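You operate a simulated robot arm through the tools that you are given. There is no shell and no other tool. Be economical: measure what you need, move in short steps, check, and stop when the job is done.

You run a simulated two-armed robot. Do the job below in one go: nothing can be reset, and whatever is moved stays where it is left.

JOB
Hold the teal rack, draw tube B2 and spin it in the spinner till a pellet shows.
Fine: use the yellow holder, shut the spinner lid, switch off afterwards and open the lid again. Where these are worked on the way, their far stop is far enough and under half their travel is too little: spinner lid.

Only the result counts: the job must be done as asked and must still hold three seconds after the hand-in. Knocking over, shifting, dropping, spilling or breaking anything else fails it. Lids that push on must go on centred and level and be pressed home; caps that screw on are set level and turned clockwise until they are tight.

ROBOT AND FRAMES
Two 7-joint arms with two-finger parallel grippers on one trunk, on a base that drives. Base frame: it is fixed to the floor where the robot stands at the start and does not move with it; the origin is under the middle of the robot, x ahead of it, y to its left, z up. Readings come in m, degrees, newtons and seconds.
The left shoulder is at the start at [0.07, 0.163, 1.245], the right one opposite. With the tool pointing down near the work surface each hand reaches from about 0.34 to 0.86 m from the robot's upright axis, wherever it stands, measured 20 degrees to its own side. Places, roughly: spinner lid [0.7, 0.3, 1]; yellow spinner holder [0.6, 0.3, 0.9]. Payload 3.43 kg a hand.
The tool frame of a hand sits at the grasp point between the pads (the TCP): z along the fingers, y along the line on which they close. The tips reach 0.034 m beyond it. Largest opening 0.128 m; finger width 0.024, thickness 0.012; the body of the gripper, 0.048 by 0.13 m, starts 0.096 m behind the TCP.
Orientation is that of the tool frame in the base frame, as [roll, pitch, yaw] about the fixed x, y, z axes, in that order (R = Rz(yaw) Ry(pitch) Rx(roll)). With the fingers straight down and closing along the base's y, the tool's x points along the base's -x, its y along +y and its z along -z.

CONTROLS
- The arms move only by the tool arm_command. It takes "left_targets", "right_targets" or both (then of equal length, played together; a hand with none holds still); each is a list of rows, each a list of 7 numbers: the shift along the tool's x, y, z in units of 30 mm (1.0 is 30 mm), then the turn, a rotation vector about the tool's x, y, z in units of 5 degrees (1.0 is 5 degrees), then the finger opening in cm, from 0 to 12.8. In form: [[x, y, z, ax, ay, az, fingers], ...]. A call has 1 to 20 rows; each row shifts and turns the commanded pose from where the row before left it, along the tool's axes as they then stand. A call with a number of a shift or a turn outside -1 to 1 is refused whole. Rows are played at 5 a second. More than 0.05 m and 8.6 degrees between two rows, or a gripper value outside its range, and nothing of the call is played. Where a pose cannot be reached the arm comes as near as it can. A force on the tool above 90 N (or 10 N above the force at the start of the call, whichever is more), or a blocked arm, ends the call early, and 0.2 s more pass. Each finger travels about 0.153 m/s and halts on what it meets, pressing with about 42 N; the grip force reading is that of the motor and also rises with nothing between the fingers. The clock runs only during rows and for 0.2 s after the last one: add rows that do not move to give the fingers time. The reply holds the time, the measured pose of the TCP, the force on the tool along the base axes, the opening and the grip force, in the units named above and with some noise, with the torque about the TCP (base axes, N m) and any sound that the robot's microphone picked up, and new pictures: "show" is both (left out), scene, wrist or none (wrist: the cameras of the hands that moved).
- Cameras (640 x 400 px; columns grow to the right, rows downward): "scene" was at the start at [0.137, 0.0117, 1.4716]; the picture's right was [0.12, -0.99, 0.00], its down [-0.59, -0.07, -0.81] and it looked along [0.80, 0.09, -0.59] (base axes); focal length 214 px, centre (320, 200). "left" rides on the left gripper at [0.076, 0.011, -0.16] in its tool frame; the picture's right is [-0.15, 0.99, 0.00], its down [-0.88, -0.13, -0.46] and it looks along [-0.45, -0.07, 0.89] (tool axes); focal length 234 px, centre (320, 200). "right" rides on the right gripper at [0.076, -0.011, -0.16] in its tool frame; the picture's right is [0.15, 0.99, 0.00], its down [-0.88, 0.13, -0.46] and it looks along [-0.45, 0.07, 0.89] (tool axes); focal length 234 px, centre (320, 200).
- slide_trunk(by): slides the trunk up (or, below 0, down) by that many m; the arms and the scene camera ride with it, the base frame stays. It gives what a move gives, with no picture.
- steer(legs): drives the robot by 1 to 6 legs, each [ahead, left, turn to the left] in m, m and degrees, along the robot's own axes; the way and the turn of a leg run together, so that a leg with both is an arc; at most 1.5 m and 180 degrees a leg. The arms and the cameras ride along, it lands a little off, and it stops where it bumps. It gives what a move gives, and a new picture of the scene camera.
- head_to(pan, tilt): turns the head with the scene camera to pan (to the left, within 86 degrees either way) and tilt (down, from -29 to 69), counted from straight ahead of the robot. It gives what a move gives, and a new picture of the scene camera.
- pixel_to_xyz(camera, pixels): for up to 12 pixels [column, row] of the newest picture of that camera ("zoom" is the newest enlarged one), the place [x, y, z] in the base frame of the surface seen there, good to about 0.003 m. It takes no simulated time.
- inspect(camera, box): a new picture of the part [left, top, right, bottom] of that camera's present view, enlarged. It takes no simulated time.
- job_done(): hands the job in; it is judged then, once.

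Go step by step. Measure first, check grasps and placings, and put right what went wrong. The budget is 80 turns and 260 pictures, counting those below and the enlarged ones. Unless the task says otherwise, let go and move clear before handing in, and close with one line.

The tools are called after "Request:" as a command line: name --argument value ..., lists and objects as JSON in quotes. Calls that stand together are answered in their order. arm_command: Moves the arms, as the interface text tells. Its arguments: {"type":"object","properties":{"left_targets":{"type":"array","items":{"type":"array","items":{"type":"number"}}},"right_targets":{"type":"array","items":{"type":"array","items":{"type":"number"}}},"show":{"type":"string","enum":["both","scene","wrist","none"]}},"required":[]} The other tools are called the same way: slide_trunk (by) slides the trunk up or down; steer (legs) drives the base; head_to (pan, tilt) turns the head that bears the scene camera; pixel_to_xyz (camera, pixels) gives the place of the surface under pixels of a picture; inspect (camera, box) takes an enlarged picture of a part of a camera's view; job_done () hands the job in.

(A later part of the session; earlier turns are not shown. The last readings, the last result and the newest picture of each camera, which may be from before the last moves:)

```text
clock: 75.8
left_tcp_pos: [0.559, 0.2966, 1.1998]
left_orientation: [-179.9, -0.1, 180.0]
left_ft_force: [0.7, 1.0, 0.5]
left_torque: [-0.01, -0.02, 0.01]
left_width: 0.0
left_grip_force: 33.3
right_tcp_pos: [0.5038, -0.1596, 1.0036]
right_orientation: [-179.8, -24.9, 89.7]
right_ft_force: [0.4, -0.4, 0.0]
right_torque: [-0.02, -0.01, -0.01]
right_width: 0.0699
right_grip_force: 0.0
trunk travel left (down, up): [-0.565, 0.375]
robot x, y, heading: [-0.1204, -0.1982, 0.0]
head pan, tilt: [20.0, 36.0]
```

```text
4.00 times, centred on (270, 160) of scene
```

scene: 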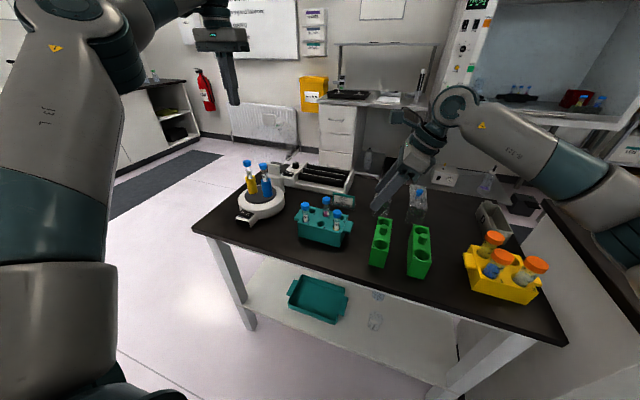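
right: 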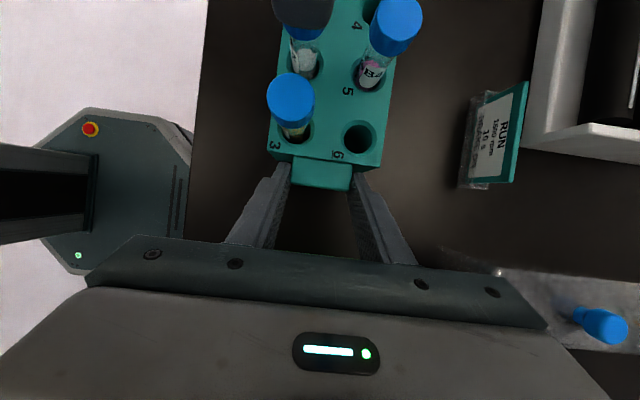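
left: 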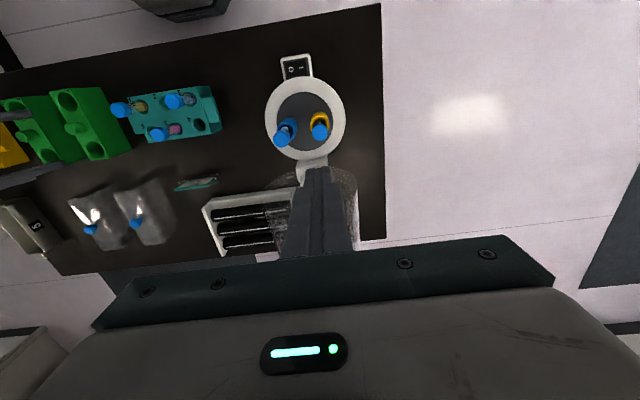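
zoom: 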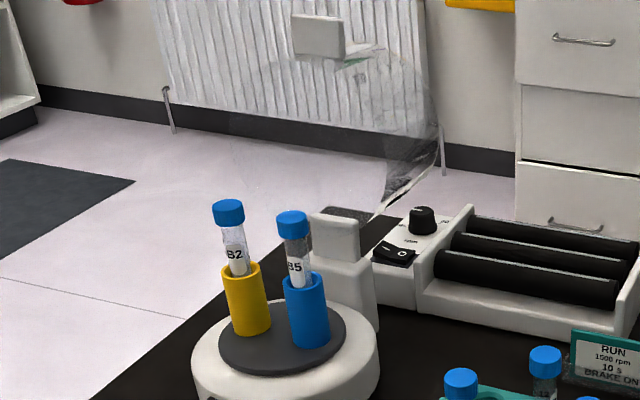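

Both tubes sit level. The lid handle is beyond reach from here, so I'll tuck the right hand away and drive ahead 0.12 m and left 0.15 m.

Request:
arm_command --right_targets '[[0.423, -0.9, -0.906, 0, 0, 0, 7], [0.423, -0.9, -0.906, 0, 0, 0, 7], [0.423, -0.9, -0.906, 0, 0, 0, 7], [0.423, -0.9, -0.906, 0, 0, 0, 7], [-0.906, 0, -0.423, 0, 0, 0, 7], [-0.906, 0, -0.423, 0, 0, 0, 7], [-0.906, 0, -0.423, 0, 0, 0, 7], [-0.906, 0, -0.423, 0, 0, 0, 7]]' --show "none"

Request:
steer --legs '[[0.12, 0.148, 0]]'

Request:
inspect --camera "scene" --box '[200, 100, 380, 260]'

```text
clock: 77.6
left_tcp_pos: [0.5594, 0.2939, 1.1996]
left_orientation: [-180.0, -0.1, 179.9]
left_ft_force: [-0.2, 0.7, 0.7]
left_torque: [0.04, -0.02, 0.01]
left_width: 0.0
left_grip_force: 33.8
right_tcp_pos: [0.3936, -0.2811, 1.1236]
right_orientation: [-179.7, -25.0, 89.6]
right_ft_force: [-0.3, -0.1, -0.7]
right_torque: [0.05, 0.0, 0.0]
right_width: 0.07
right_grip_force: 0.0
trunk travel left (down, up): [-0.565, 0.375]
robot x, y, heading: [-0.1154, -0.197, -0.2]
head pan, tilt: [20.0, 36.0]
```

```text
clock: 79.2
left_tcp_pos: [0.679, 0.4448, 1.1989]
left_orientation: [-179.9, -0.1, -179.9]
left_ft_force: [0.4, 0.1, 1.2]
left_torque: [-0.01, 0.02, -0.03]
left_width: 0.0001
left_grip_force: 32.9
right_tcp_pos: [0.5149, -0.1316, 1.1236]
right_orientation: [-179.7, -24.9, 89.7]
right_ft_force: [0.6, -0.2, 0.7]
right_torque: [-0.01, 0.04, -0.02]
right_width: 0.0699
right_grip_force: 0.0
trunk travel left (down, up): [-0.565, 0.375]
robot x, y, heading: [-0.0008, -0.0521, 0.1]
head pan, tilt: [20.0, 36.0]
```

scene: 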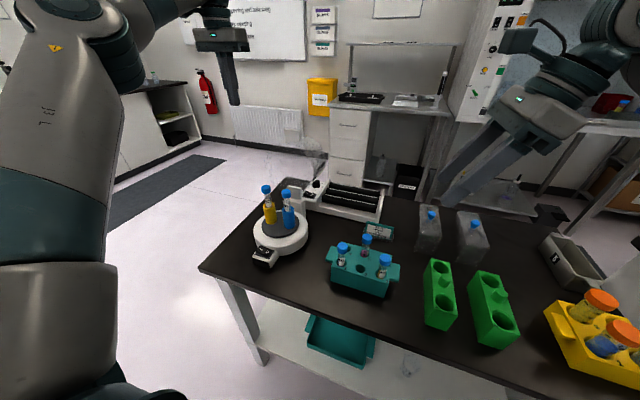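

```text
2.50 times, centred on (290, 180) of scene
```

zoom: 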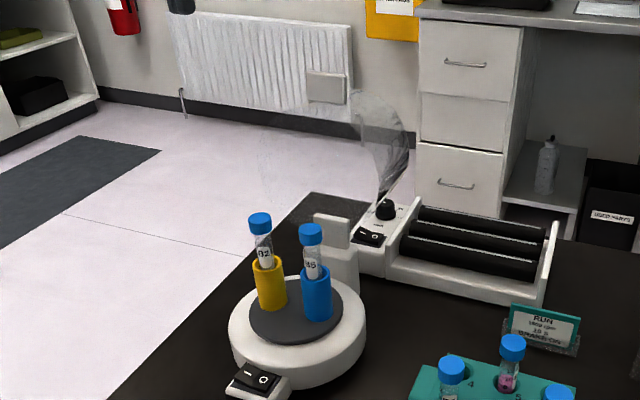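

Request:
inspect --camera "scene" --box '[255, 115, 325, 185]'

Request:
inspect --camera "left" --box '[120, 80, 340, 260]'

```text
5.71 times, centred on (290, 150) of scene
```

zoom: 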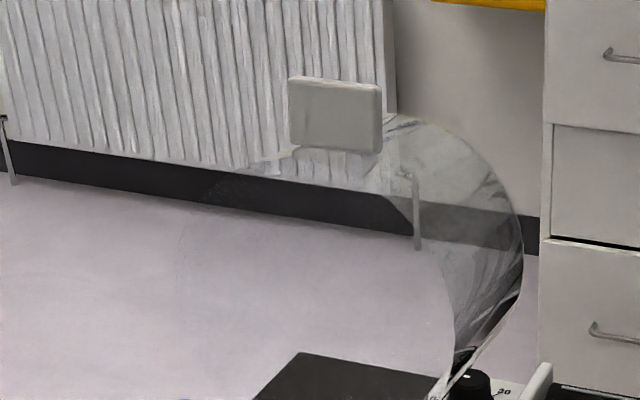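

```text
2.22 times, centred on (230, 170) of left
```

zoom: 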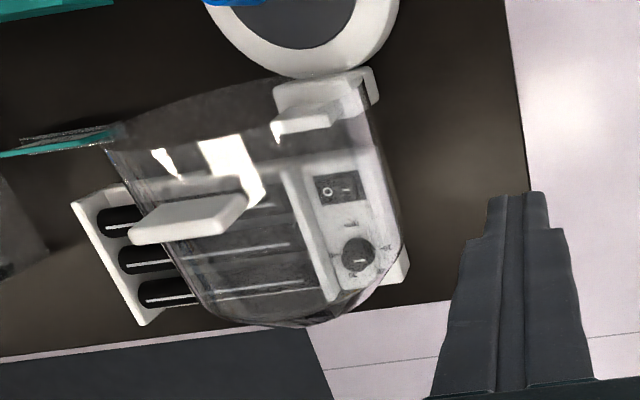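

Request:
pixel_to_xyz --camera "zoom" --pixels '[[140, 240], [240, 222], [240, 200], [185, 215], [190, 235], [215, 190], [220, 300], [300, 325], [200, 260], [380, 270], [330, 112], [110, 140]]'

Request:
inspect --camera "left" --box '[160, 140, 260, 230]'

```text
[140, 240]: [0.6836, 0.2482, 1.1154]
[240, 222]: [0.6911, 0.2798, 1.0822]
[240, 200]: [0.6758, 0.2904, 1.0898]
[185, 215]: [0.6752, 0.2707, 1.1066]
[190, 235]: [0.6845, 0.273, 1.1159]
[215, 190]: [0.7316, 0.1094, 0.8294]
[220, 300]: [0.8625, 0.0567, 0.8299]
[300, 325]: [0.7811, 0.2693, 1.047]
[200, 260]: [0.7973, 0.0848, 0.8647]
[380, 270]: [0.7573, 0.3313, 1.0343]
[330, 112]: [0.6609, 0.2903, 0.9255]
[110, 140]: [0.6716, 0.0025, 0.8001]
```

```text
4.44 times, centred on (210, 185) of left
```

zoom: 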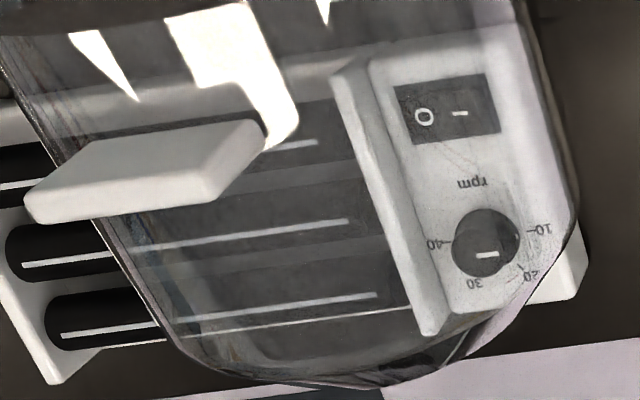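

Handle: its back face is at x≈0.692, top at 1.115, y centre 0.264; the hinge is near (0.665, 0.90). I'll bring the closed left fingers behind the handle.

Request:
arm_command --left_targets '[[-0.55, 0, 0, 0, 0, 0, 0], [-0.55, 0, 0, 0, 0, 0, 0], [0, -0.86, 0, 0, 0, 0, 0], [0, -0.86, 0, 0, 0, 0, 0], [0, -0.86, 0, 0, 0, 0, 0], [0, -0.86, 0, 0, 0, 0, 0], [0, -0.86, 0, 0, 0, 0, 0], [0, -0.86, 0, 0, 0, 0, 0], [0, -0.86, 0, 0, 0, 0, 0], [0, 0, 0.95, 0, 0, 0, 0], [0, 0, 0.95, 0, 0, 0, 0], [0, 0, 0, 0, 0, 0, 0]]'

Request:
inspect --camera "scene" --box '[230, 80, 350, 200]'

```text
clock: 81.6
left_tcp_pos: [0.6741, 0.2673, 1.1498]
left_orientation: [-179.4, 2.4, -180.0]
left_ft_force: [3.8, 1.7, 44.2]
left_torque: [0.16, -0.29, -0.29]
left_width: 0.0
left_grip_force: 33.3
left hand out of reach, approached as far as the arm can: row 1, 2, 7, 8, 9
right_tcp_pos: [0.514, -0.1305, 1.1237]
right_orientation: [-179.8, -24.9, 89.9]
right_ft_force: [0.6, -0.1, -0.3]
right_torque: [-0.03, 0.09, 0.04]
right_width: 0.07
right_grip_force: 0.1
trunk travel left (down, up): [-0.565, 0.375]
robot x, y, heading: [0.0019, -0.0496, 0.0]
head pan, tilt: [20.0, 36.0]
stopped in row 12 (left hand): the force on the tool passed its limit (the readings are from after the stop); the commanded pose is now the measured one
```

scene: 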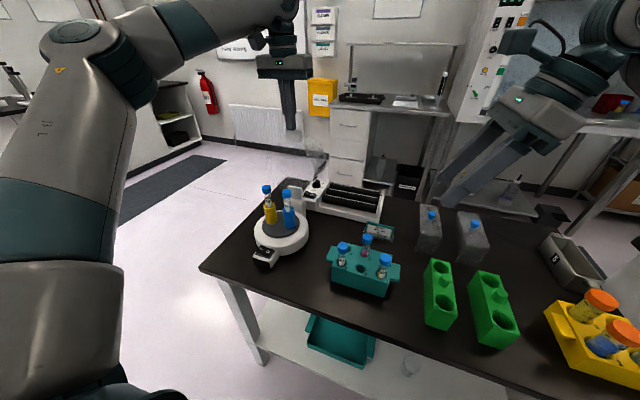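
left: 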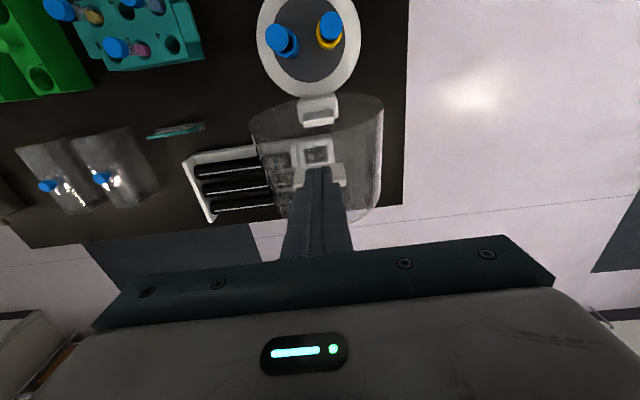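

```text
3.33 times, centred on (290, 140) of scene
```

zoom: 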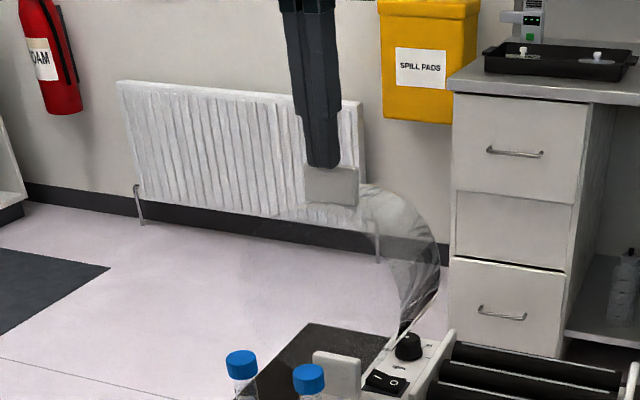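

The arm fell short in x and landed lightly on top of the handle, and the lid hasn't moved. Raising the trunk lifts the hand off and gives back reach.

Request:
slide_trunk --by 0.1

Request:
arm_command --left_targets '[[-0.61, -0.05, 0, -0.12, 0.48, 0, 0], [-0.61, -0.05, 0, 0, 0, 0, 0], [0, 0, 0, 0, 0, 0, 0]]'

```text
clock: 82.9
left_tcp_pos: [0.6763, 0.2676, 1.2409]
left_orientation: [-179.6, 1.7, -179.9]
left_ft_force: [-0.5, -0.3, 0.4]
left_torque: [0.01, -0.02, 0.02]
left_width: 0.0
left_grip_force: 33.3
right_tcp_pos: [0.5149, -0.1304, 1.2229]
right_orientation: [-179.8, -24.8, 89.8]
right_ft_force: [0.6, 0.0, -0.9]
right_torque: [-0.01, 0.02, -0.01]
right_width: 0.07
right_grip_force: 0.0
trunk travel left (down, up): [-0.665, 0.275]
robot x, y, heading: [0.0013, -0.0496, 0.1]
head pan, tilt: [20.0, 36.0]
```

```text
clock: 83.7
left_tcp_pos: [0.6973, 0.2865, 1.2386]
left_orientation: [179.7, -0.8, -179.8]
left_ft_force: [-0.1, 0.3, -0.2]
left_torque: [0.02, 0.02, 0.0]
left_width: 0.0
left_grip_force: 33.1
left hand out of reach, approached as far as the arm can: row 1, 2
right_tcp_pos: [0.5151, -0.1297, 1.223]
right_orientation: [-179.7, -24.8, 89.7]
right_ft_force: [-0.2, 0.3, -0.5]
right_torque: [-0.02, 0.01, -0.02]
right_width: 0.0697
right_grip_force: 0.1
trunk travel left (down, up): [-0.665, 0.275]
robot x, y, heading: [-0.0001, -0.0491, 0.1]
head pan, tilt: [20.0, 36.0]
```

scene: 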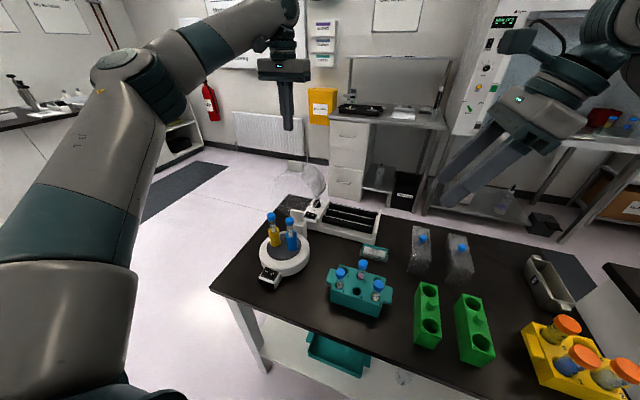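
left: 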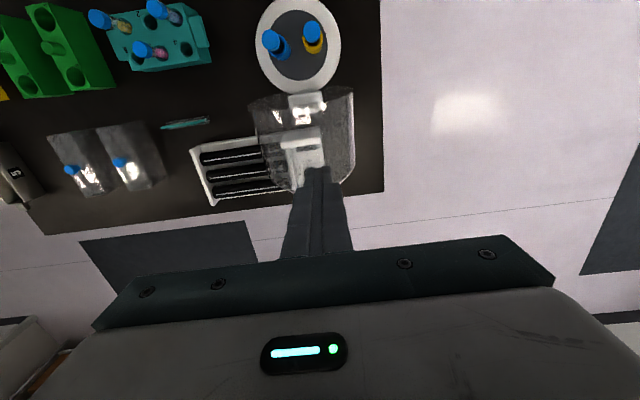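

Reach is still a bit short, so I'll drive 0.05 m ahead and 0.02 m right with the hand held high.

Request:
steer --legs '[[0.05, -0.02, 0]]'

```text
clock: 84.6
left_tcp_pos: [0.7446, 0.2702, 1.2405]
left_orientation: [179.9, -0.5, -179.6]
left_ft_force: [-1.3, 0.2, -0.2]
left_torque: [-0.02, 0.01, -0.06]
left_width: 0.0
left_grip_force: 32.9
right_tcp_pos: [0.5626, -0.1469, 1.2263]
right_orientation: [-180.0, -24.7, 90.0]
right_ft_force: [-0.5, -0.3, 1.0]
right_torque: [-0.04, -0.02, -0.03]
right_width: 0.0699
right_grip_force: 0.0
trunk travel left (down, up): [-0.665, 0.275]
robot x, y, heading: [0.0476, -0.0694, -0.0]
head pan, tilt: [20.0, 36.0]
```

scene: 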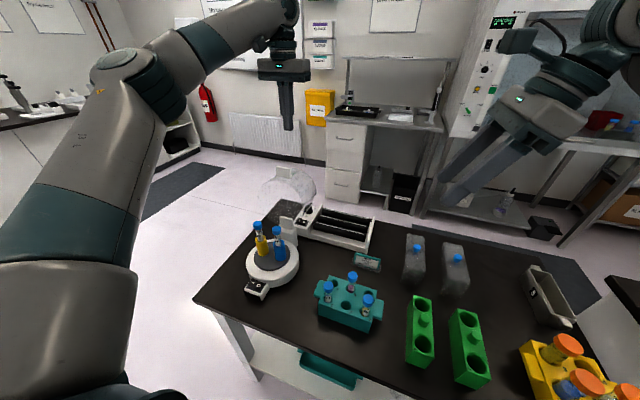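

Now the hand is behind the handle. I'll position it and lower behind it to z 1.139.

Request:
arm_command --left_targets '[[0.85, -0.15, 0, 0, 0, 0, 0], [0, 0, 0.68, 0, 0, 0, 0], [0, 0, 0.68, 0, 0, 0, 0], [0, 0, 0.68, 0, 0, 0, 0], [0, 0, 0.68, 0, 0, 0, 0], [0, 0, 0.68, 0, 0, 0, 0], [0, 0, 0, 0, 0, 0, 0]]'

Request:
inspect --camera "scene" --box '[240, 110, 340, 200]'

```text
clock: 86.2
left_tcp_pos: [0.7193, 0.2634, 1.1356]
left_orientation: [179.8, -0.7, -179.7]
left_ft_force: [0.3, -0.5, -0.2]
left_torque: [0.0, -0.04, -0.01]
left_width: 0.0
left_grip_force: 33.6
right_tcp_pos: [0.5652, -0.1479, 1.2241]
right_orientation: [-179.8, -24.9, 89.9]
right_ft_force: [-0.7, -0.1, -0.2]
right_torque: [0.0, 0.0, 0.01]
right_width: 0.0699
right_grip_force: 0.0
trunk travel left (down, up): [-0.665, 0.275]
robot x, y, heading: [0.0494, -0.0699, -0.1]
head pan, tilt: [20.0, 36.0]
```

scene: 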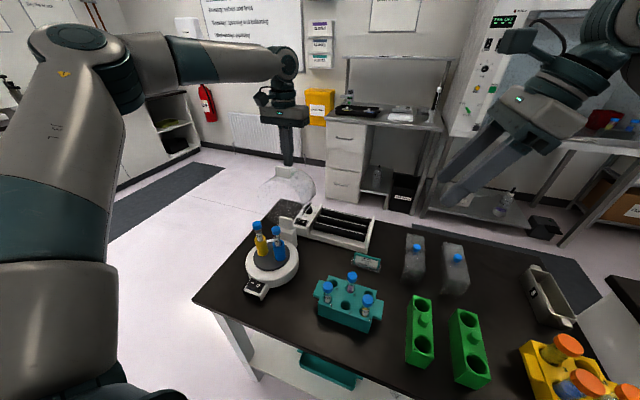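
left: 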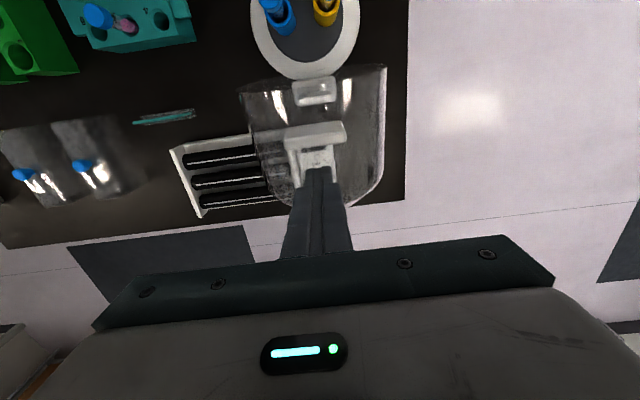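

```text
4.44 times, centred on (290, 155) of scene
```

zoom: 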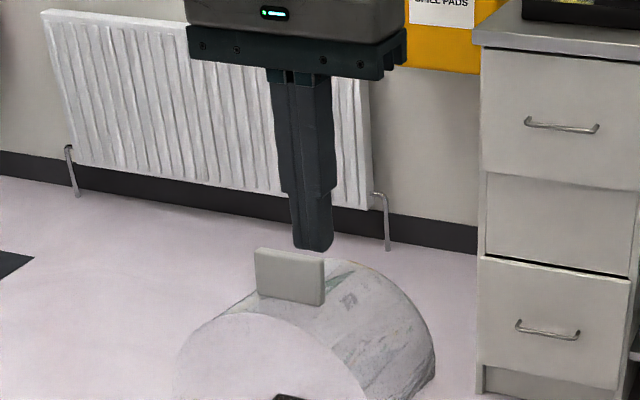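

The fingertip is behind the handle with about 14 mm overlap. I'll push the handle forward along the hinge arc, taking the first part now.

Request:
arm_command --left_targets '[[0, 0, 0.2, 0, 0, 0, 0], [0.45, 0, -0.06, 0, 0, 0, 0], [0.45, 0, -0.07, 0, 0, 0, 0], [0.5, 0, -0.17, 0, 0, 0, 0], [0.6, 0, -0.03, 0, 0, 0, 0], [0.6, 0, 0.07, 0, 0, 0, 0], [0.587, 0, 0.13, 0, 0, 0, 0], [0.58, 0, 0.183, 0, 0, 0, 0], [0.55, 0, 0.23, 0, 0, 0, 0], [0.533, 0, 0.287, 0, 0, 0, 0], [0, 0, 0, 0, 0, 0, 0]]'

Request:
inspect --camera "scene" --box '[220, 110, 340, 290]'

```text
clock: 88.6
left_tcp_pos: [0.5735, 0.2627, 1.1141]
left_orientation: [179.8, -0.8, -179.7]
left_ft_force: [-0.2, 0.2, 0.2]
left_torque: [-0.02, 0.03, -0.06]
left_width: 0.0001
left_grip_force: 32.4
right_tcp_pos: [0.5641, -0.1479, 1.2233]
right_orientation: [-179.9, -24.9, 89.9]
right_ft_force: [-1.0, 0.8, 0.8]
right_torque: [-0.03, 0.0, -0.04]
right_width: 0.0699
right_grip_force: 0.1
trunk travel left (down, up): [-0.665, 0.275]
robot x, y, heading: [0.0513, -0.0697, 0.2]
head pan, tilt: [20.0, 36.0]
```

scene: 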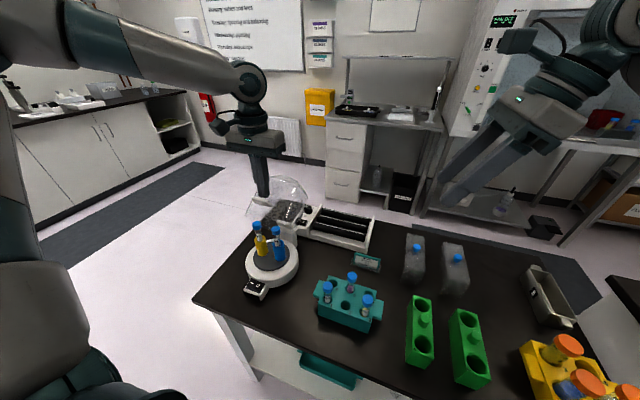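
left: 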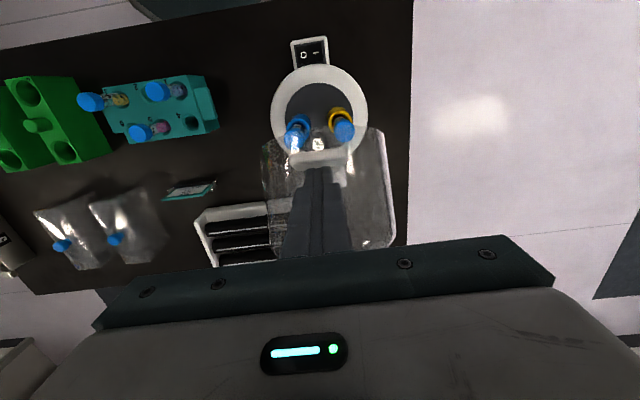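

```text
2.22 times, centred on (280, 200) of scene
```

zoom: 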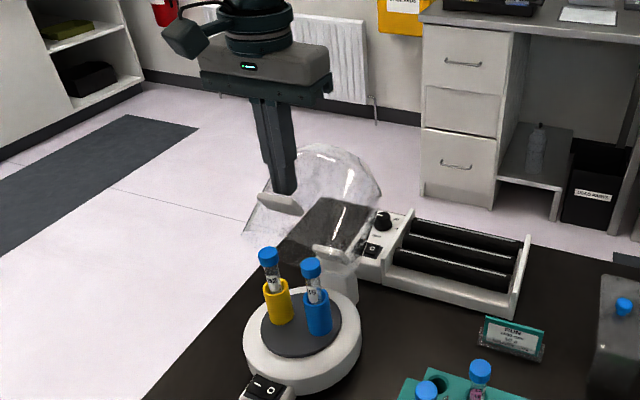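

The lid follows and the force is low. I'll carry on along the arc down to closed.

Request:
arm_command --left_targets '[[0.507, 0, 0.35, 0, 0, 0, 0], [0.477, 0, 0.367, 0, 0, 0, 0], [0.447, 0, 0.407, 0, 0, 0, 0], [0.407, 0, 0.443, 0, 0, 0, 0], [0.367, 0, 0.48, 0, 0, 0, 0], [0.323, 0, 0.507, 0, 0, 0, 0], [0.277, 0, 0.533, 0, 0, 0, 0], [0.23, 0, 0.557, 0, 0, 0, 0], [0.18, 0, 0.573, 0, 0, 0, 0], [0.133, 0, 0.59, 0, 0, 0, 0], [0, 0, 0, 0, 0, 0, 0]]'

Request:
inspect --camera "scene" --box '[220, 150, 320, 300]'

```text
clock: 91.0
left_tcp_pos: [0.4661, 0.2628, 0.9735]
left_orientation: [179.8, -0.7, -179.7]
left_ft_force: [-30.9, -3.6, 5.3]
left_torque: [-0.18, 1.01, 0.03]
left_width: 0.0002
left_grip_force: 33.1
right_tcp_pos: [0.5606, -0.1496, 1.2262]
right_orientation: [179.8, -24.9, 90.1]
right_ft_force: [0.3, 0.3, -0.2]
right_torque: [-0.01, -0.02, 0.02]
right_width: 0.0702
right_grip_force: 0.0
trunk travel left (down, up): [-0.665, 0.275]
robot x, y, heading: [0.0485, -0.0663, 0.0]
head pan, tilt: [20.0, 36.0]
```

scene: 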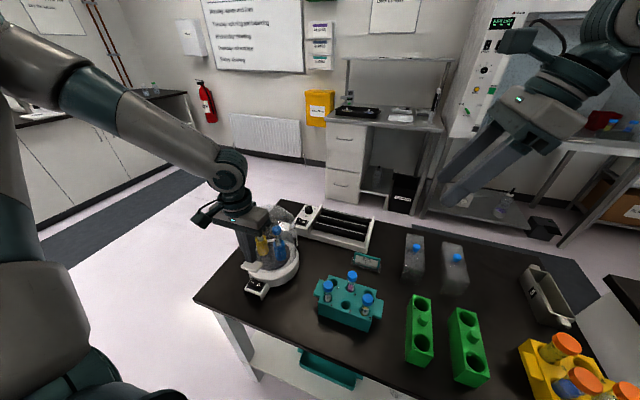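
left: 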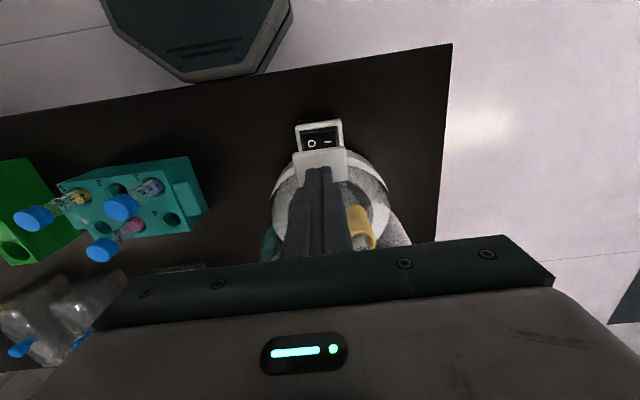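

```text
2.67 times, centred on (270, 225) of scene
```

zoom: 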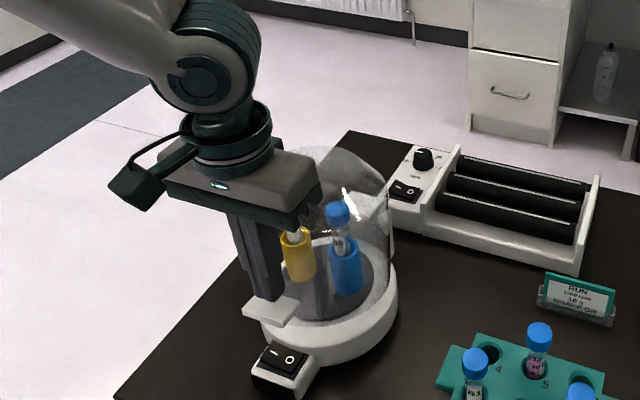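

The lid is nearly shut, and the dome wall now pushes the fingers (31 N along -x). I'll measure where the handle is.

Request:
pixel_to_xyz --camera "zoom" --pixels '[[265, 313], [285, 318], [250, 308], [268, 318], [295, 302], [275, 350], [290, 358], [265, 352], [330, 345], [280, 345]]'

Request:
arm_command --left_targets '[[0.25, 0, -0.1, 0, 0, 0, 0], [0, 0, 0, 0, 0, 0, 0]]' --show "none"

Request:
inspect --camera "scene" --box '[230, 200, 310, 300]'

```text
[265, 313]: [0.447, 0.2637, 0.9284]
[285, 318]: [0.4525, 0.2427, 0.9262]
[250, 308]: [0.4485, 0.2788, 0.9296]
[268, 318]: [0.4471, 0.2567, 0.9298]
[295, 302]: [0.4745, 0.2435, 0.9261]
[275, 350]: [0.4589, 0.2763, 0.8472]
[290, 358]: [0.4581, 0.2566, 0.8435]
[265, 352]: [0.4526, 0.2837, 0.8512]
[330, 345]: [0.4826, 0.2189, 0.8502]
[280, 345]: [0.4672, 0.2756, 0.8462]
```

```text
clock: 91.6
left_tcp_pos: [0.4652, 0.2626, 0.9759]
left_orientation: [179.8, -0.4, -179.7]
left_ft_force: [-1.8, 1.2, 1.0]
left_torque: [-0.02, 0.07, 0.02]
left_width: 0.0001
left_grip_force: 32.9
right_tcp_pos: [0.5647, -0.1481, 1.2238]
right_orientation: [-179.9, -24.8, 89.9]
right_ft_force: [-0.6, -0.2, -0.2]
right_torque: [0.04, 0.03, 0.0]
right_width: 0.0698
right_grip_force: 0.1
trunk travel left (down, up): [-0.665, 0.275]
robot x, y, heading: [0.05, -0.0684, 0.1]
head pan, tilt: [20.0, 36.0]
```

```text
4.00 times, centred on (270, 250) of scene
```

zoom: 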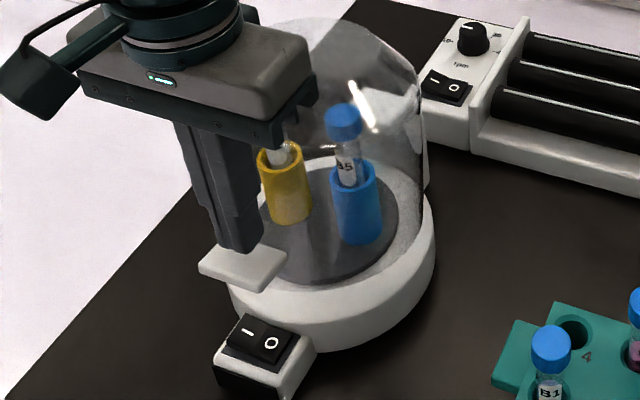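

The handle's top is at z 0.928. I'll shift 4 mm off the dome and press the handle down until it meets its stop.

Request:
arm_command --left_targets '[[0.15, 0, 0.1, 0, 0, 0, 0], [0, 0, 0.2, 0, 0, 0, 0], [0, 0, 0.15, 0, 0, 0, 0], [0, 0, 0.1, 0, 0, 0, 0], [0, 0, 0.1, 0, 0, 0, 0], [0, 0, 0, 0, 0, 0, 0]]' --show "none"

Request:
inspect --camera "scene" --box '[230, 200, 310, 300]'

```text
clock: 93.0
left_tcp_pos: [0.4598, 0.2633, 0.9571]
left_orientation: [179.7, -0.8, -179.8]
left_ft_force: [0.2, -0.5, -0.1]
left_torque: [0.0, 0.04, 0.01]
left_width: 0.0
left_grip_force: 33.1
right_tcp_pos: [0.5643, -0.1475, 1.2248]
right_orientation: [-179.7, -24.8, 90.0]
right_ft_force: [-0.5, -0.5, -0.4]
right_torque: [0.02, 0.01, 0.0]
right_width: 0.0701
right_grip_force: 0.0
trunk travel left (down, up): [-0.665, 0.275]
robot x, y, heading: [0.047, -0.07, 0.3]
head pan, tilt: [20.0, 36.0]
```

```text
4.00 times, centred on (270, 250) of scene
```

zoom: 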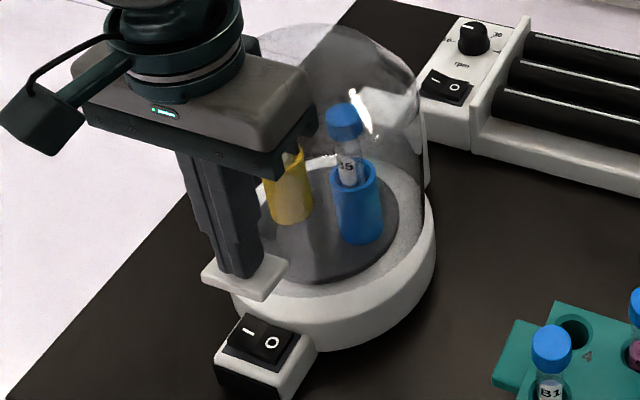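

The fingertips have just reached the handle and it gives freely. I'll keep pressing in small steps until it resists.

Request:
arm_command --left_targets '[[0, 0, 0.15, 0, 0, 0, 0], [0, 0, 0.15, 0, 0, 0, 0], [0, 0, 0.15, 0, 0, 0, 0], [0, 0, 0.15, 0, 0, 0, 0], [0, 0, 0.15, 0, 0, 0, 0], [0, 0, 0.15, 0, 0, 0, 0], [0, 0, 0, 0, 0, 0, 0]]' --show "none"

Request:
inspect --camera "scene" --box '[230, 200, 310, 300]'

```text
clock: 94.6
left_tcp_pos: [0.4587, 0.2621, 0.934]
left_orientation: [179.7, -0.4, -179.7]
left_ft_force: [-1.7, 11.5, 42.7]
left_torque: [0.36, -0.51, -0.16]
left_width: 0.0
left_grip_force: 33.0
right_tcp_pos: [0.5624, -0.1494, 1.2261]
right_orientation: [180.0, -24.9, 90.0]
right_ft_force: [0.3, -0.4, -0.1]
right_torque: [0.02, 0.03, 0.04]
right_width: 0.0701
right_grip_force: 0.1
trunk travel left (down, up): [-0.665, 0.275]
robot x, y, heading: [0.0522, -0.0658, -0.1]
head pan, tilt: [20.0, 36.0]
```

```text
4.00 times, centred on (270, 250) of scene
```

zoom: 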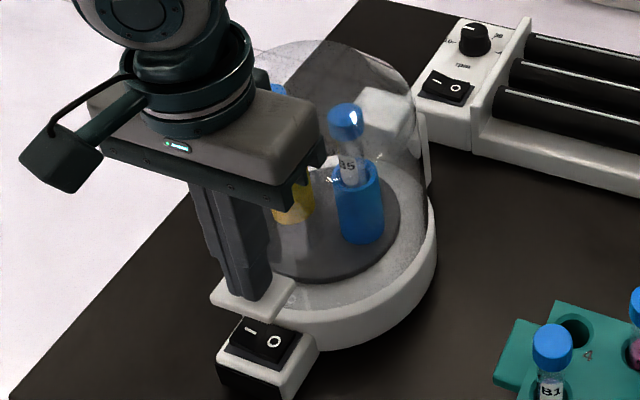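

The lid is at its stop (43 N, handle top 0.900). I'll lift away and look at the switch under the handle.

Request:
arm_command --left_targets '[[0, 0, -0.5, 0, 0, 0, 0], [0.5, 0, -0.5, 0, 0, 0, 0], [0.8, 0, -0.5, 0, 0, 0, 0], [0.8, 0, -0.5, 0, 0, 0, 0], [0.8, 0, -0.8, 0, 0, 0, 0], [0, 0.8, -0.8, 0, 0, 0, 0], [0, 0.8, -0.5, 0, 0, 0, 0]]'

Request:
inspect --camera "scene" --box '[240, 250, 300, 305]'

Request:
inspect --camera "left" --box '[200, 80, 360, 240]'

```text
clock: 96.2
left_tcp_pos: [0.4027, 0.3218, 1.0598]
left_orientation: [179.7, -0.7, -179.8]
left_ft_force: [-0.2, 0.8, -0.1]
left_torque: [-0.01, 0.01, -0.03]
left_width: 0.0
left_grip_force: 33.2
left hand out of reach, approached as far as the arm can: row 4, 5
right_tcp_pos: [0.564, -0.1483, 1.2236]
right_orientation: [-179.9, -24.8, 89.9]
right_ft_force: [-0.7, 0.4, 0.2]
right_torque: [0.01, -0.03, 0.0]
right_width: 0.0699
right_grip_force: 0.0
trunk travel left (down, up): [-0.665, 0.275]
robot x, y, heading: [0.0498, -0.0656, 0.3]
head pan, tilt: [20.0, 36.0]
```

scene: 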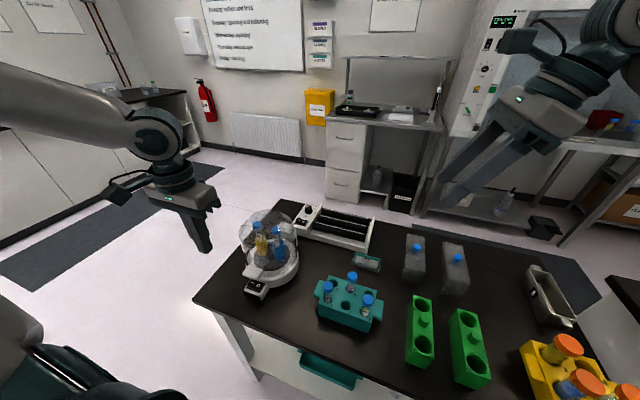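
left: 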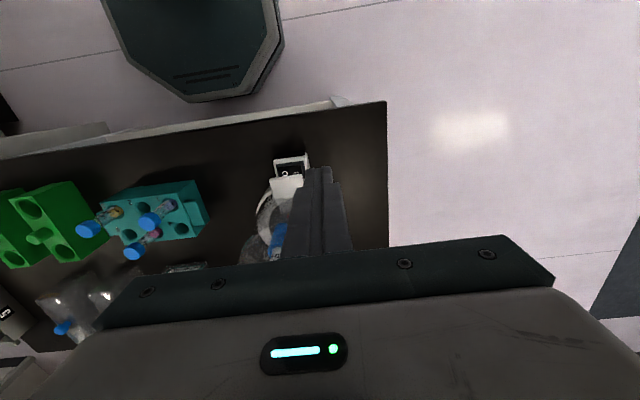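

```text
7.27 times, centred on (270, 278) of scene
```

zoom: 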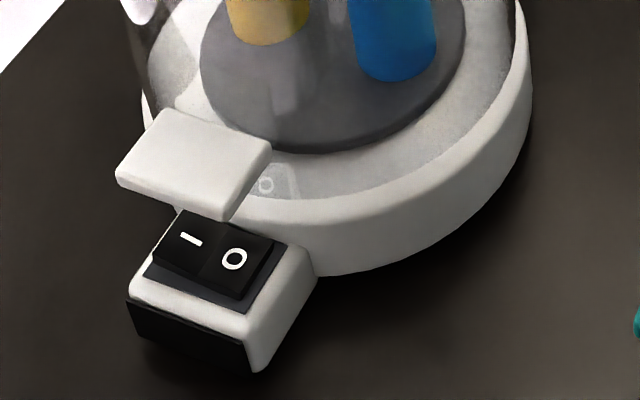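

```text
2.50 times, centred on (280, 160) of left
```

zoom: 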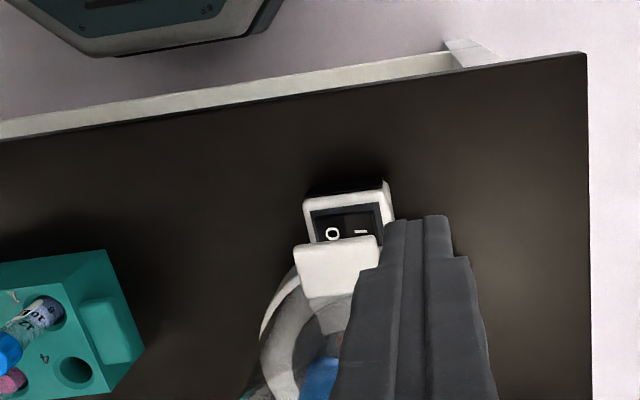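

Request:
pixel_to_xyz --camera "scene" --pixels '[[256, 273], [273, 278], [265, 275], [262, 266]]'

Request:
inspect --camera "scene" --box '[245, 262, 285, 302]'

```text
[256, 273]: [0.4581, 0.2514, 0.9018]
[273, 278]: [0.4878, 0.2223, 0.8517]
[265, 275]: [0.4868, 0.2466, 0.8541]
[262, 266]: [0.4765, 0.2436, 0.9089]
```

```text
10.00 times, centred on (265, 282) of scene
```

zoom: 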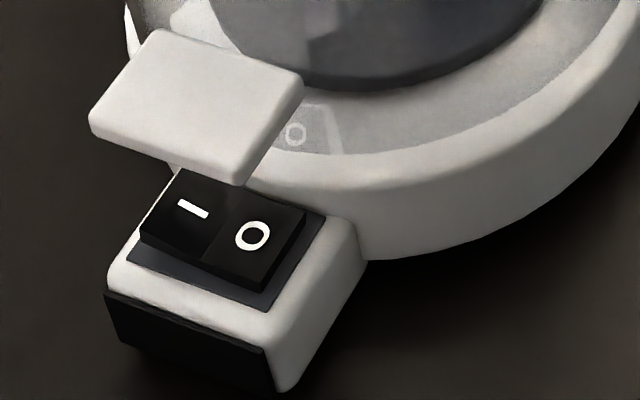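

Request:
pixel_to_xyz --camera "zoom" --pixels '[[193, 208], [250, 236], [145, 238], [175, 180], [260, 285], [303, 215], [205, 262], [95, 125], [235, 180], [165, 222], [115, 285], [270, 330]]'

```text
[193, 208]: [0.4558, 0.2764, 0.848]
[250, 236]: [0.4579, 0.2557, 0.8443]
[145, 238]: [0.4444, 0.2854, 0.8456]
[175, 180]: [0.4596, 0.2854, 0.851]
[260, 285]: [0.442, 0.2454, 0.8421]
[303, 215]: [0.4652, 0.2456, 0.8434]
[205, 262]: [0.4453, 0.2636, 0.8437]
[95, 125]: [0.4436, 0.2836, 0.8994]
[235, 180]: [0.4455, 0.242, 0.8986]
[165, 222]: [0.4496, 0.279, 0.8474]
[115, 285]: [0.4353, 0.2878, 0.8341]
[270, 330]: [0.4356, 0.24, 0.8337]
```

Switch: rocker x 0.442–0.466, y 0.245–0.286, with the I half on the +y side. The handle overhangs it with about 35 mm of gap, so I'll press from the front with the fingers tilted 55° from vertical. First I'll back off 0.22 m.

Request:
steer --legs '[[-0.22, 0, 0]]'

Request:
arm_command --left_targets '[[0, 0, 0, 0, -1, 0, 0], [0, 0, 0, 0, -1, 0, 0], [0, 0, 0, 0, -1, 0, 0], [0, 0, 0, 0, -1, 0, 0], [0, 0, 0, 0, -1, 0, 0], [0, 0, 0, 0, -1, 0, 0], [0, 0, 0, 0, -1, 0, 0], [0, 0, 0, 0, -1, 0, 0], [0, 0, 0, 0, -1, 0, 0], [0, 0, 0, 0, -1, 0, 0], [0, 0, 0, 0, -1, 0, 0], [0, 0, 0, 0, 0, 0, 0]]'

```text
clock: 97.9
left_tcp_pos: [0.1833, 0.3211, 1.0603]
left_orientation: [179.8, -0.7, -179.7]
left_ft_force: [-0.4, 0.9, 0.5]
left_torque: [0.02, 0.0, 0.01]
left_width: 0.0
left_grip_force: 33.1
right_tcp_pos: [0.3446, -0.1492, 1.2233]
right_orientation: [-179.8, -24.9, 89.8]
right_ft_force: [-0.1, -0.3, 0.6]
right_torque: [0.01, -0.01, 0.02]
right_width: 0.0704
right_grip_force: 0.2
trunk travel left (down, up): [-0.665, 0.275]
robot x, y, heading: [-0.1733, -0.0683, 0.2]
head pan, tilt: [20.0, 36.0]
```

scene: 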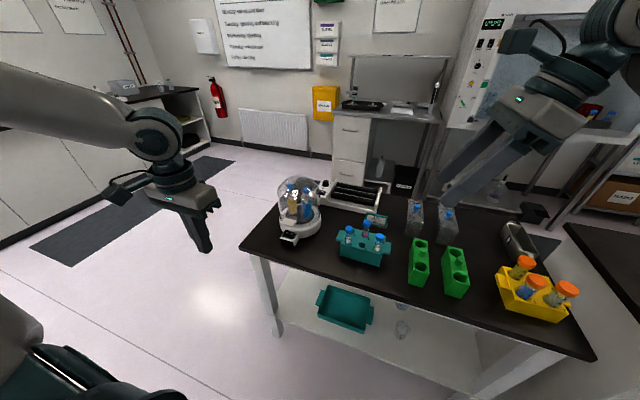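

```text
clock: 100.5
left_tcp_pos: [0.2855, 0.4095, 1.1045]
left_orientation: [179.8, 54.3, -180.0]
left_ft_force: [-0.1, 0.2, 0.3]
left_torque: [0.03, 0.02, 0.03]
left_width: 0.0
left_grip_force: 33.2
left hand out of reach, approached as far as the arm can: row 2, 3, 4, 5, 6, 7, 8, 9, 10, 11
right_tcp_pos: [0.3443, -0.1487, 1.223]
right_orientation: [-179.8, -24.8, 89.9]
right_ft_force: [0.9, 0.1, 0.4]
right_torque: [0.0, 0.0, 0.01]
right_width: 0.0698
right_grip_force: 0.0
trunk travel left (down, up): [-0.665, 0.275]
robot x, y, heading: [-0.1724, -0.069, 0.0]
head pan, tilt: [20.0, 36.0]
```

scene: 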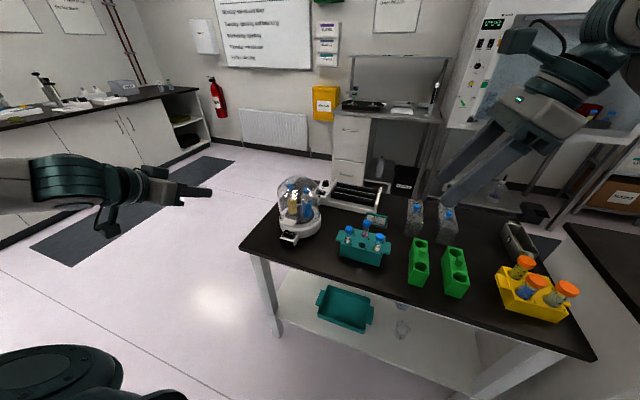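
left: 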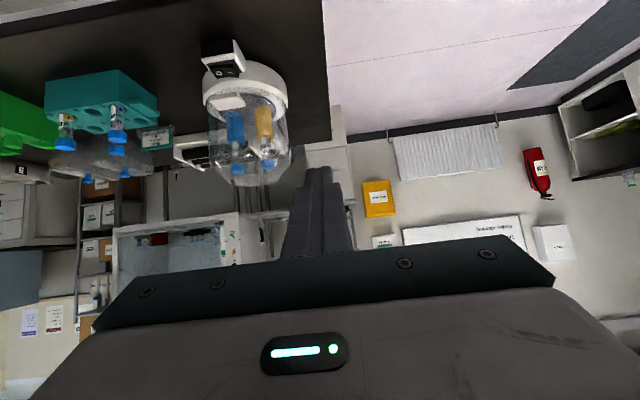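

The tilted pose works. I'll go to a stand-off point in front of the switch, 0.08 m back along the finger line.

Request:
arm_command --left_targets '[[0.54, -0.71, 0.917, 0, 0, 0, 0], [0.54, -0.71, 0.917, 0, 0, 0, 0], [0.54, -0.71, 0.917, 0, 0, 0, 0], [0.54, -0.71, 0.917, 0, 0, 0, 0], [0.54, -0.71, 0.917, 0, 0, 0, 0], [0.54, -0.71, 0.917, 0, 0, 0, 0], [0, 0, 0, 0, 0, 0, 0]]'

Request:
inspect --camera "scene" --box '[200, 150, 340, 280]'

```text
clock: 102.1
left_tcp_pos: [0.3757, 0.2964, 0.9297]
left_orientation: [179.6, 54.3, -179.9]
left_ft_force: [0.6, -0.5, -0.7]
left_torque: [0.01, -0.04, 0.03]
left_width: 0.0003
left_grip_force: 33.2
left hand out of reach, approached as far as the arm can: row 1, 2
right_tcp_pos: [0.3446, -0.1497, 1.2245]
right_orientation: [-179.8, -24.9, 89.9]
right_ft_force: [0.6, -0.4, 1.2]
right_torque: [0.01, 0.0, -0.06]
right_width: 0.0701
right_grip_force: 0.1
trunk travel left (down, up): [-0.665, 0.275]
robot x, y, heading: [-0.1718, -0.0705, 0.4]
head pan, tilt: [20.0, 36.0]
```

scene: 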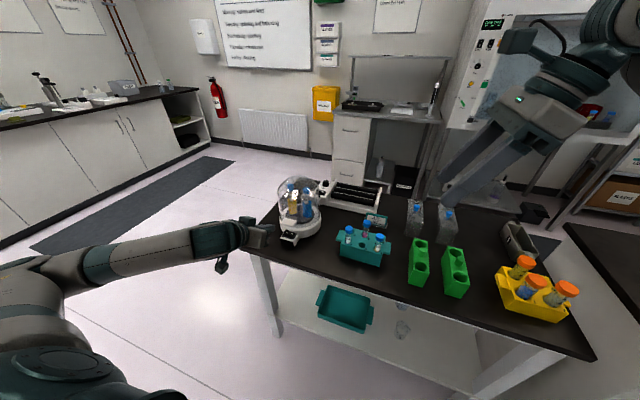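
left: 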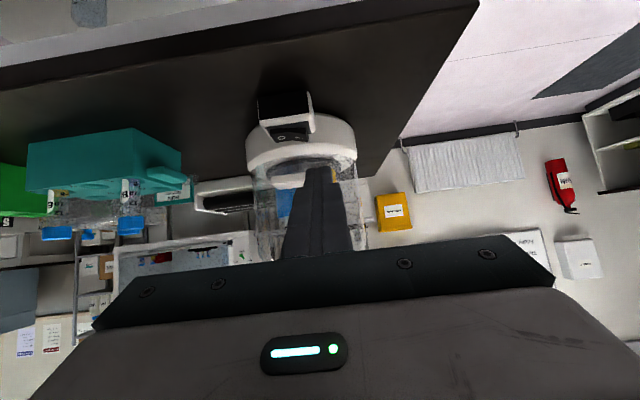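

```text
3.08 times, centred on (270, 215) of scene
```

zoom: 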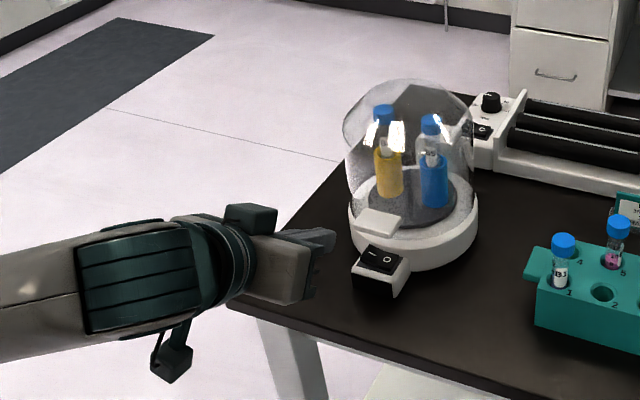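

The hand is in place. I'll slide in until the tip is just above the I half, under the handle.

Request:
arm_command --left_targets '[[0.067, -0.12, 0.579, 0, 0, 0, 0], [0.067, -0.12, 0.579, 0, 0, 0, 0], [0.067, -0.12, 0.579, 0, 0, 0, 0], [0.067, -0.12, 0.579, 0, 0, 0, 0], [0, 0, 0, 0, 0, 0, 0]]' --show "none"

Request:
inspect --camera "scene" --box '[255, 200, 325, 260]'

Request:
inspect --camera "left" --box '[240, 60, 400, 260]'

```text
clock: 103.3
left_tcp_pos: [0.4273, 0.282, 0.8826]
left_orientation: [179.6, 54.3, -180.0]
left_ft_force: [0.3, -0.2, 0.6]
left_torque: [-0.01, -0.02, -0.04]
left_width: 0.0
left_grip_force: 32.9
right_tcp_pos: [0.3436, -0.1486, 1.2235]
right_orientation: [-179.9, -24.8, 89.9]
right_ft_force: [-0.1, -0.3, -0.6]
right_torque: [0.02, -0.04, -0.01]
right_width: 0.0699
right_grip_force: 0.0
trunk travel left (down, up): [-0.665, 0.275]
robot x, y, heading: [-0.1702, -0.0681, 0.2]
head pan, tilt: [20.0, 36.0]
```

```text
6.67 times, centred on (290, 230) of scene
```

zoom: 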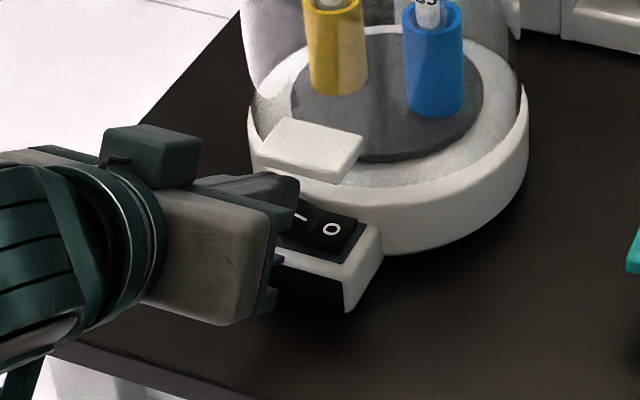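

```text
2.00 times, centred on (320, 160) of left
```

zoom: 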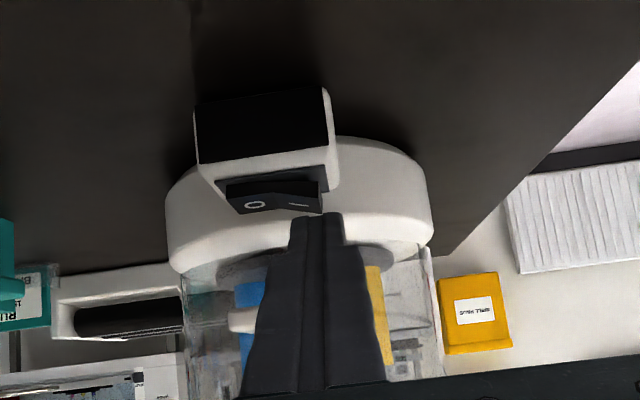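

The tip is over the I mark with no contact yet. I'll press straight down in 4 mm steps.

Request:
arm_command --left_targets '[[0.108, 0, 0.078, 0, 0, 0, 0], [0.108, 0, 0.078, 0, 0, 0, 0], [0.108, 0, 0.078, 0, 0, 0, 0], [0, 0, 0, 0, 0, 0, 0]]' --show "none"

Request:
inspect --camera "scene" --box '[265, 170, 335, 260]'

```text
clock: 104.3
left_tcp_pos: [0.4276, 0.2821, 0.8731]
left_orientation: [179.6, 54.6, -180.0]
left_ft_force: [2.0, 1.7, 12.3]
left_torque: [0.04, -0.27, 0.1]
left_width: 0.0
left_grip_force: 32.7
right_tcp_pos: [0.3427, -0.1498, 1.2245]
right_orientation: [-179.8, -24.8, 89.9]
right_ft_force: [0.3, 0.2, -0.2]
right_torque: [-0.01, -0.01, -0.01]
right_width: 0.0698
right_grip_force: 0.2
trunk travel left (down, up): [-0.665, 0.275]
robot x, y, heading: [-0.1688, -0.0682, 0.3]
head pan, tilt: [20.0, 36.0]
```

```text
4.44 times, centred on (300, 215) of scene
```

zoom: 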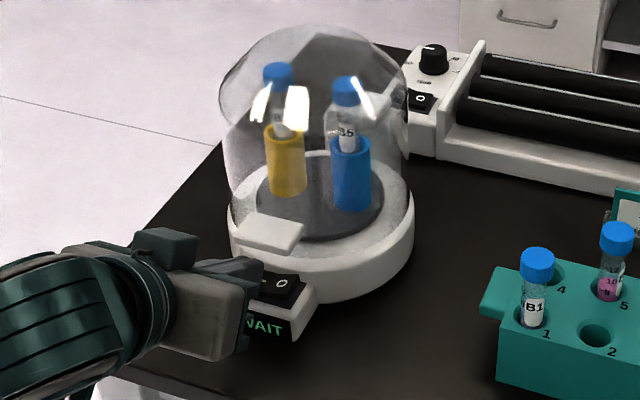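

The display has lit up with "WAIT". I'll lift 6 mm off and see whether the rotor turns.

Request:
arm_command --left_targets '[[-0.16, 0, -0.117, 0, 0, 0, 0], [0, 0, -0.3, 0, 0, 0, 0], [0, 0, -0.5, 0, 0, 0, 0], [0, 0, -0.5, 0, 0, 0, 0], [0, 0, 0, 0, 0, 0, 0]]' --show "none"

Request:
inspect --camera "scene" --box '[265, 170, 335, 260]'

```text
clock: 105.5
left_tcp_pos: [0.3949, 0.2803, 0.8974]
left_orientation: [179.7, 54.2, 179.9]
left_ft_force: [0.0, 0.1, 0.1]
left_torque: [-0.01, 0.01, 0.01]
left_width: 0.0
left_grip_force: 32.8
right_tcp_pos: [0.3451, -0.1478, 1.2233]
right_orientation: [-179.9, -24.8, 89.9]
right_ft_force: [0.4, 0.1, -0.1]
right_torque: [0.02, 0.0, 0.01]
right_width: 0.0701
right_grip_force: 0.0
trunk travel left (down, up): [-0.665, 0.275]
robot x, y, heading: [-0.1707, -0.0687, 0.4]
head pan, tilt: [20.0, 36.0]
```

```text
4.44 times, centred on (300, 215) of scene
```

zoom: 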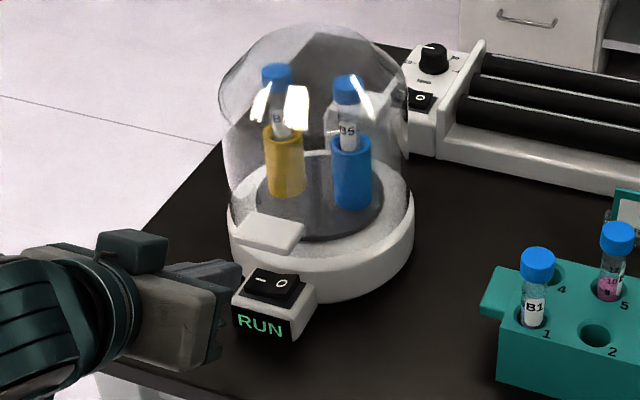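

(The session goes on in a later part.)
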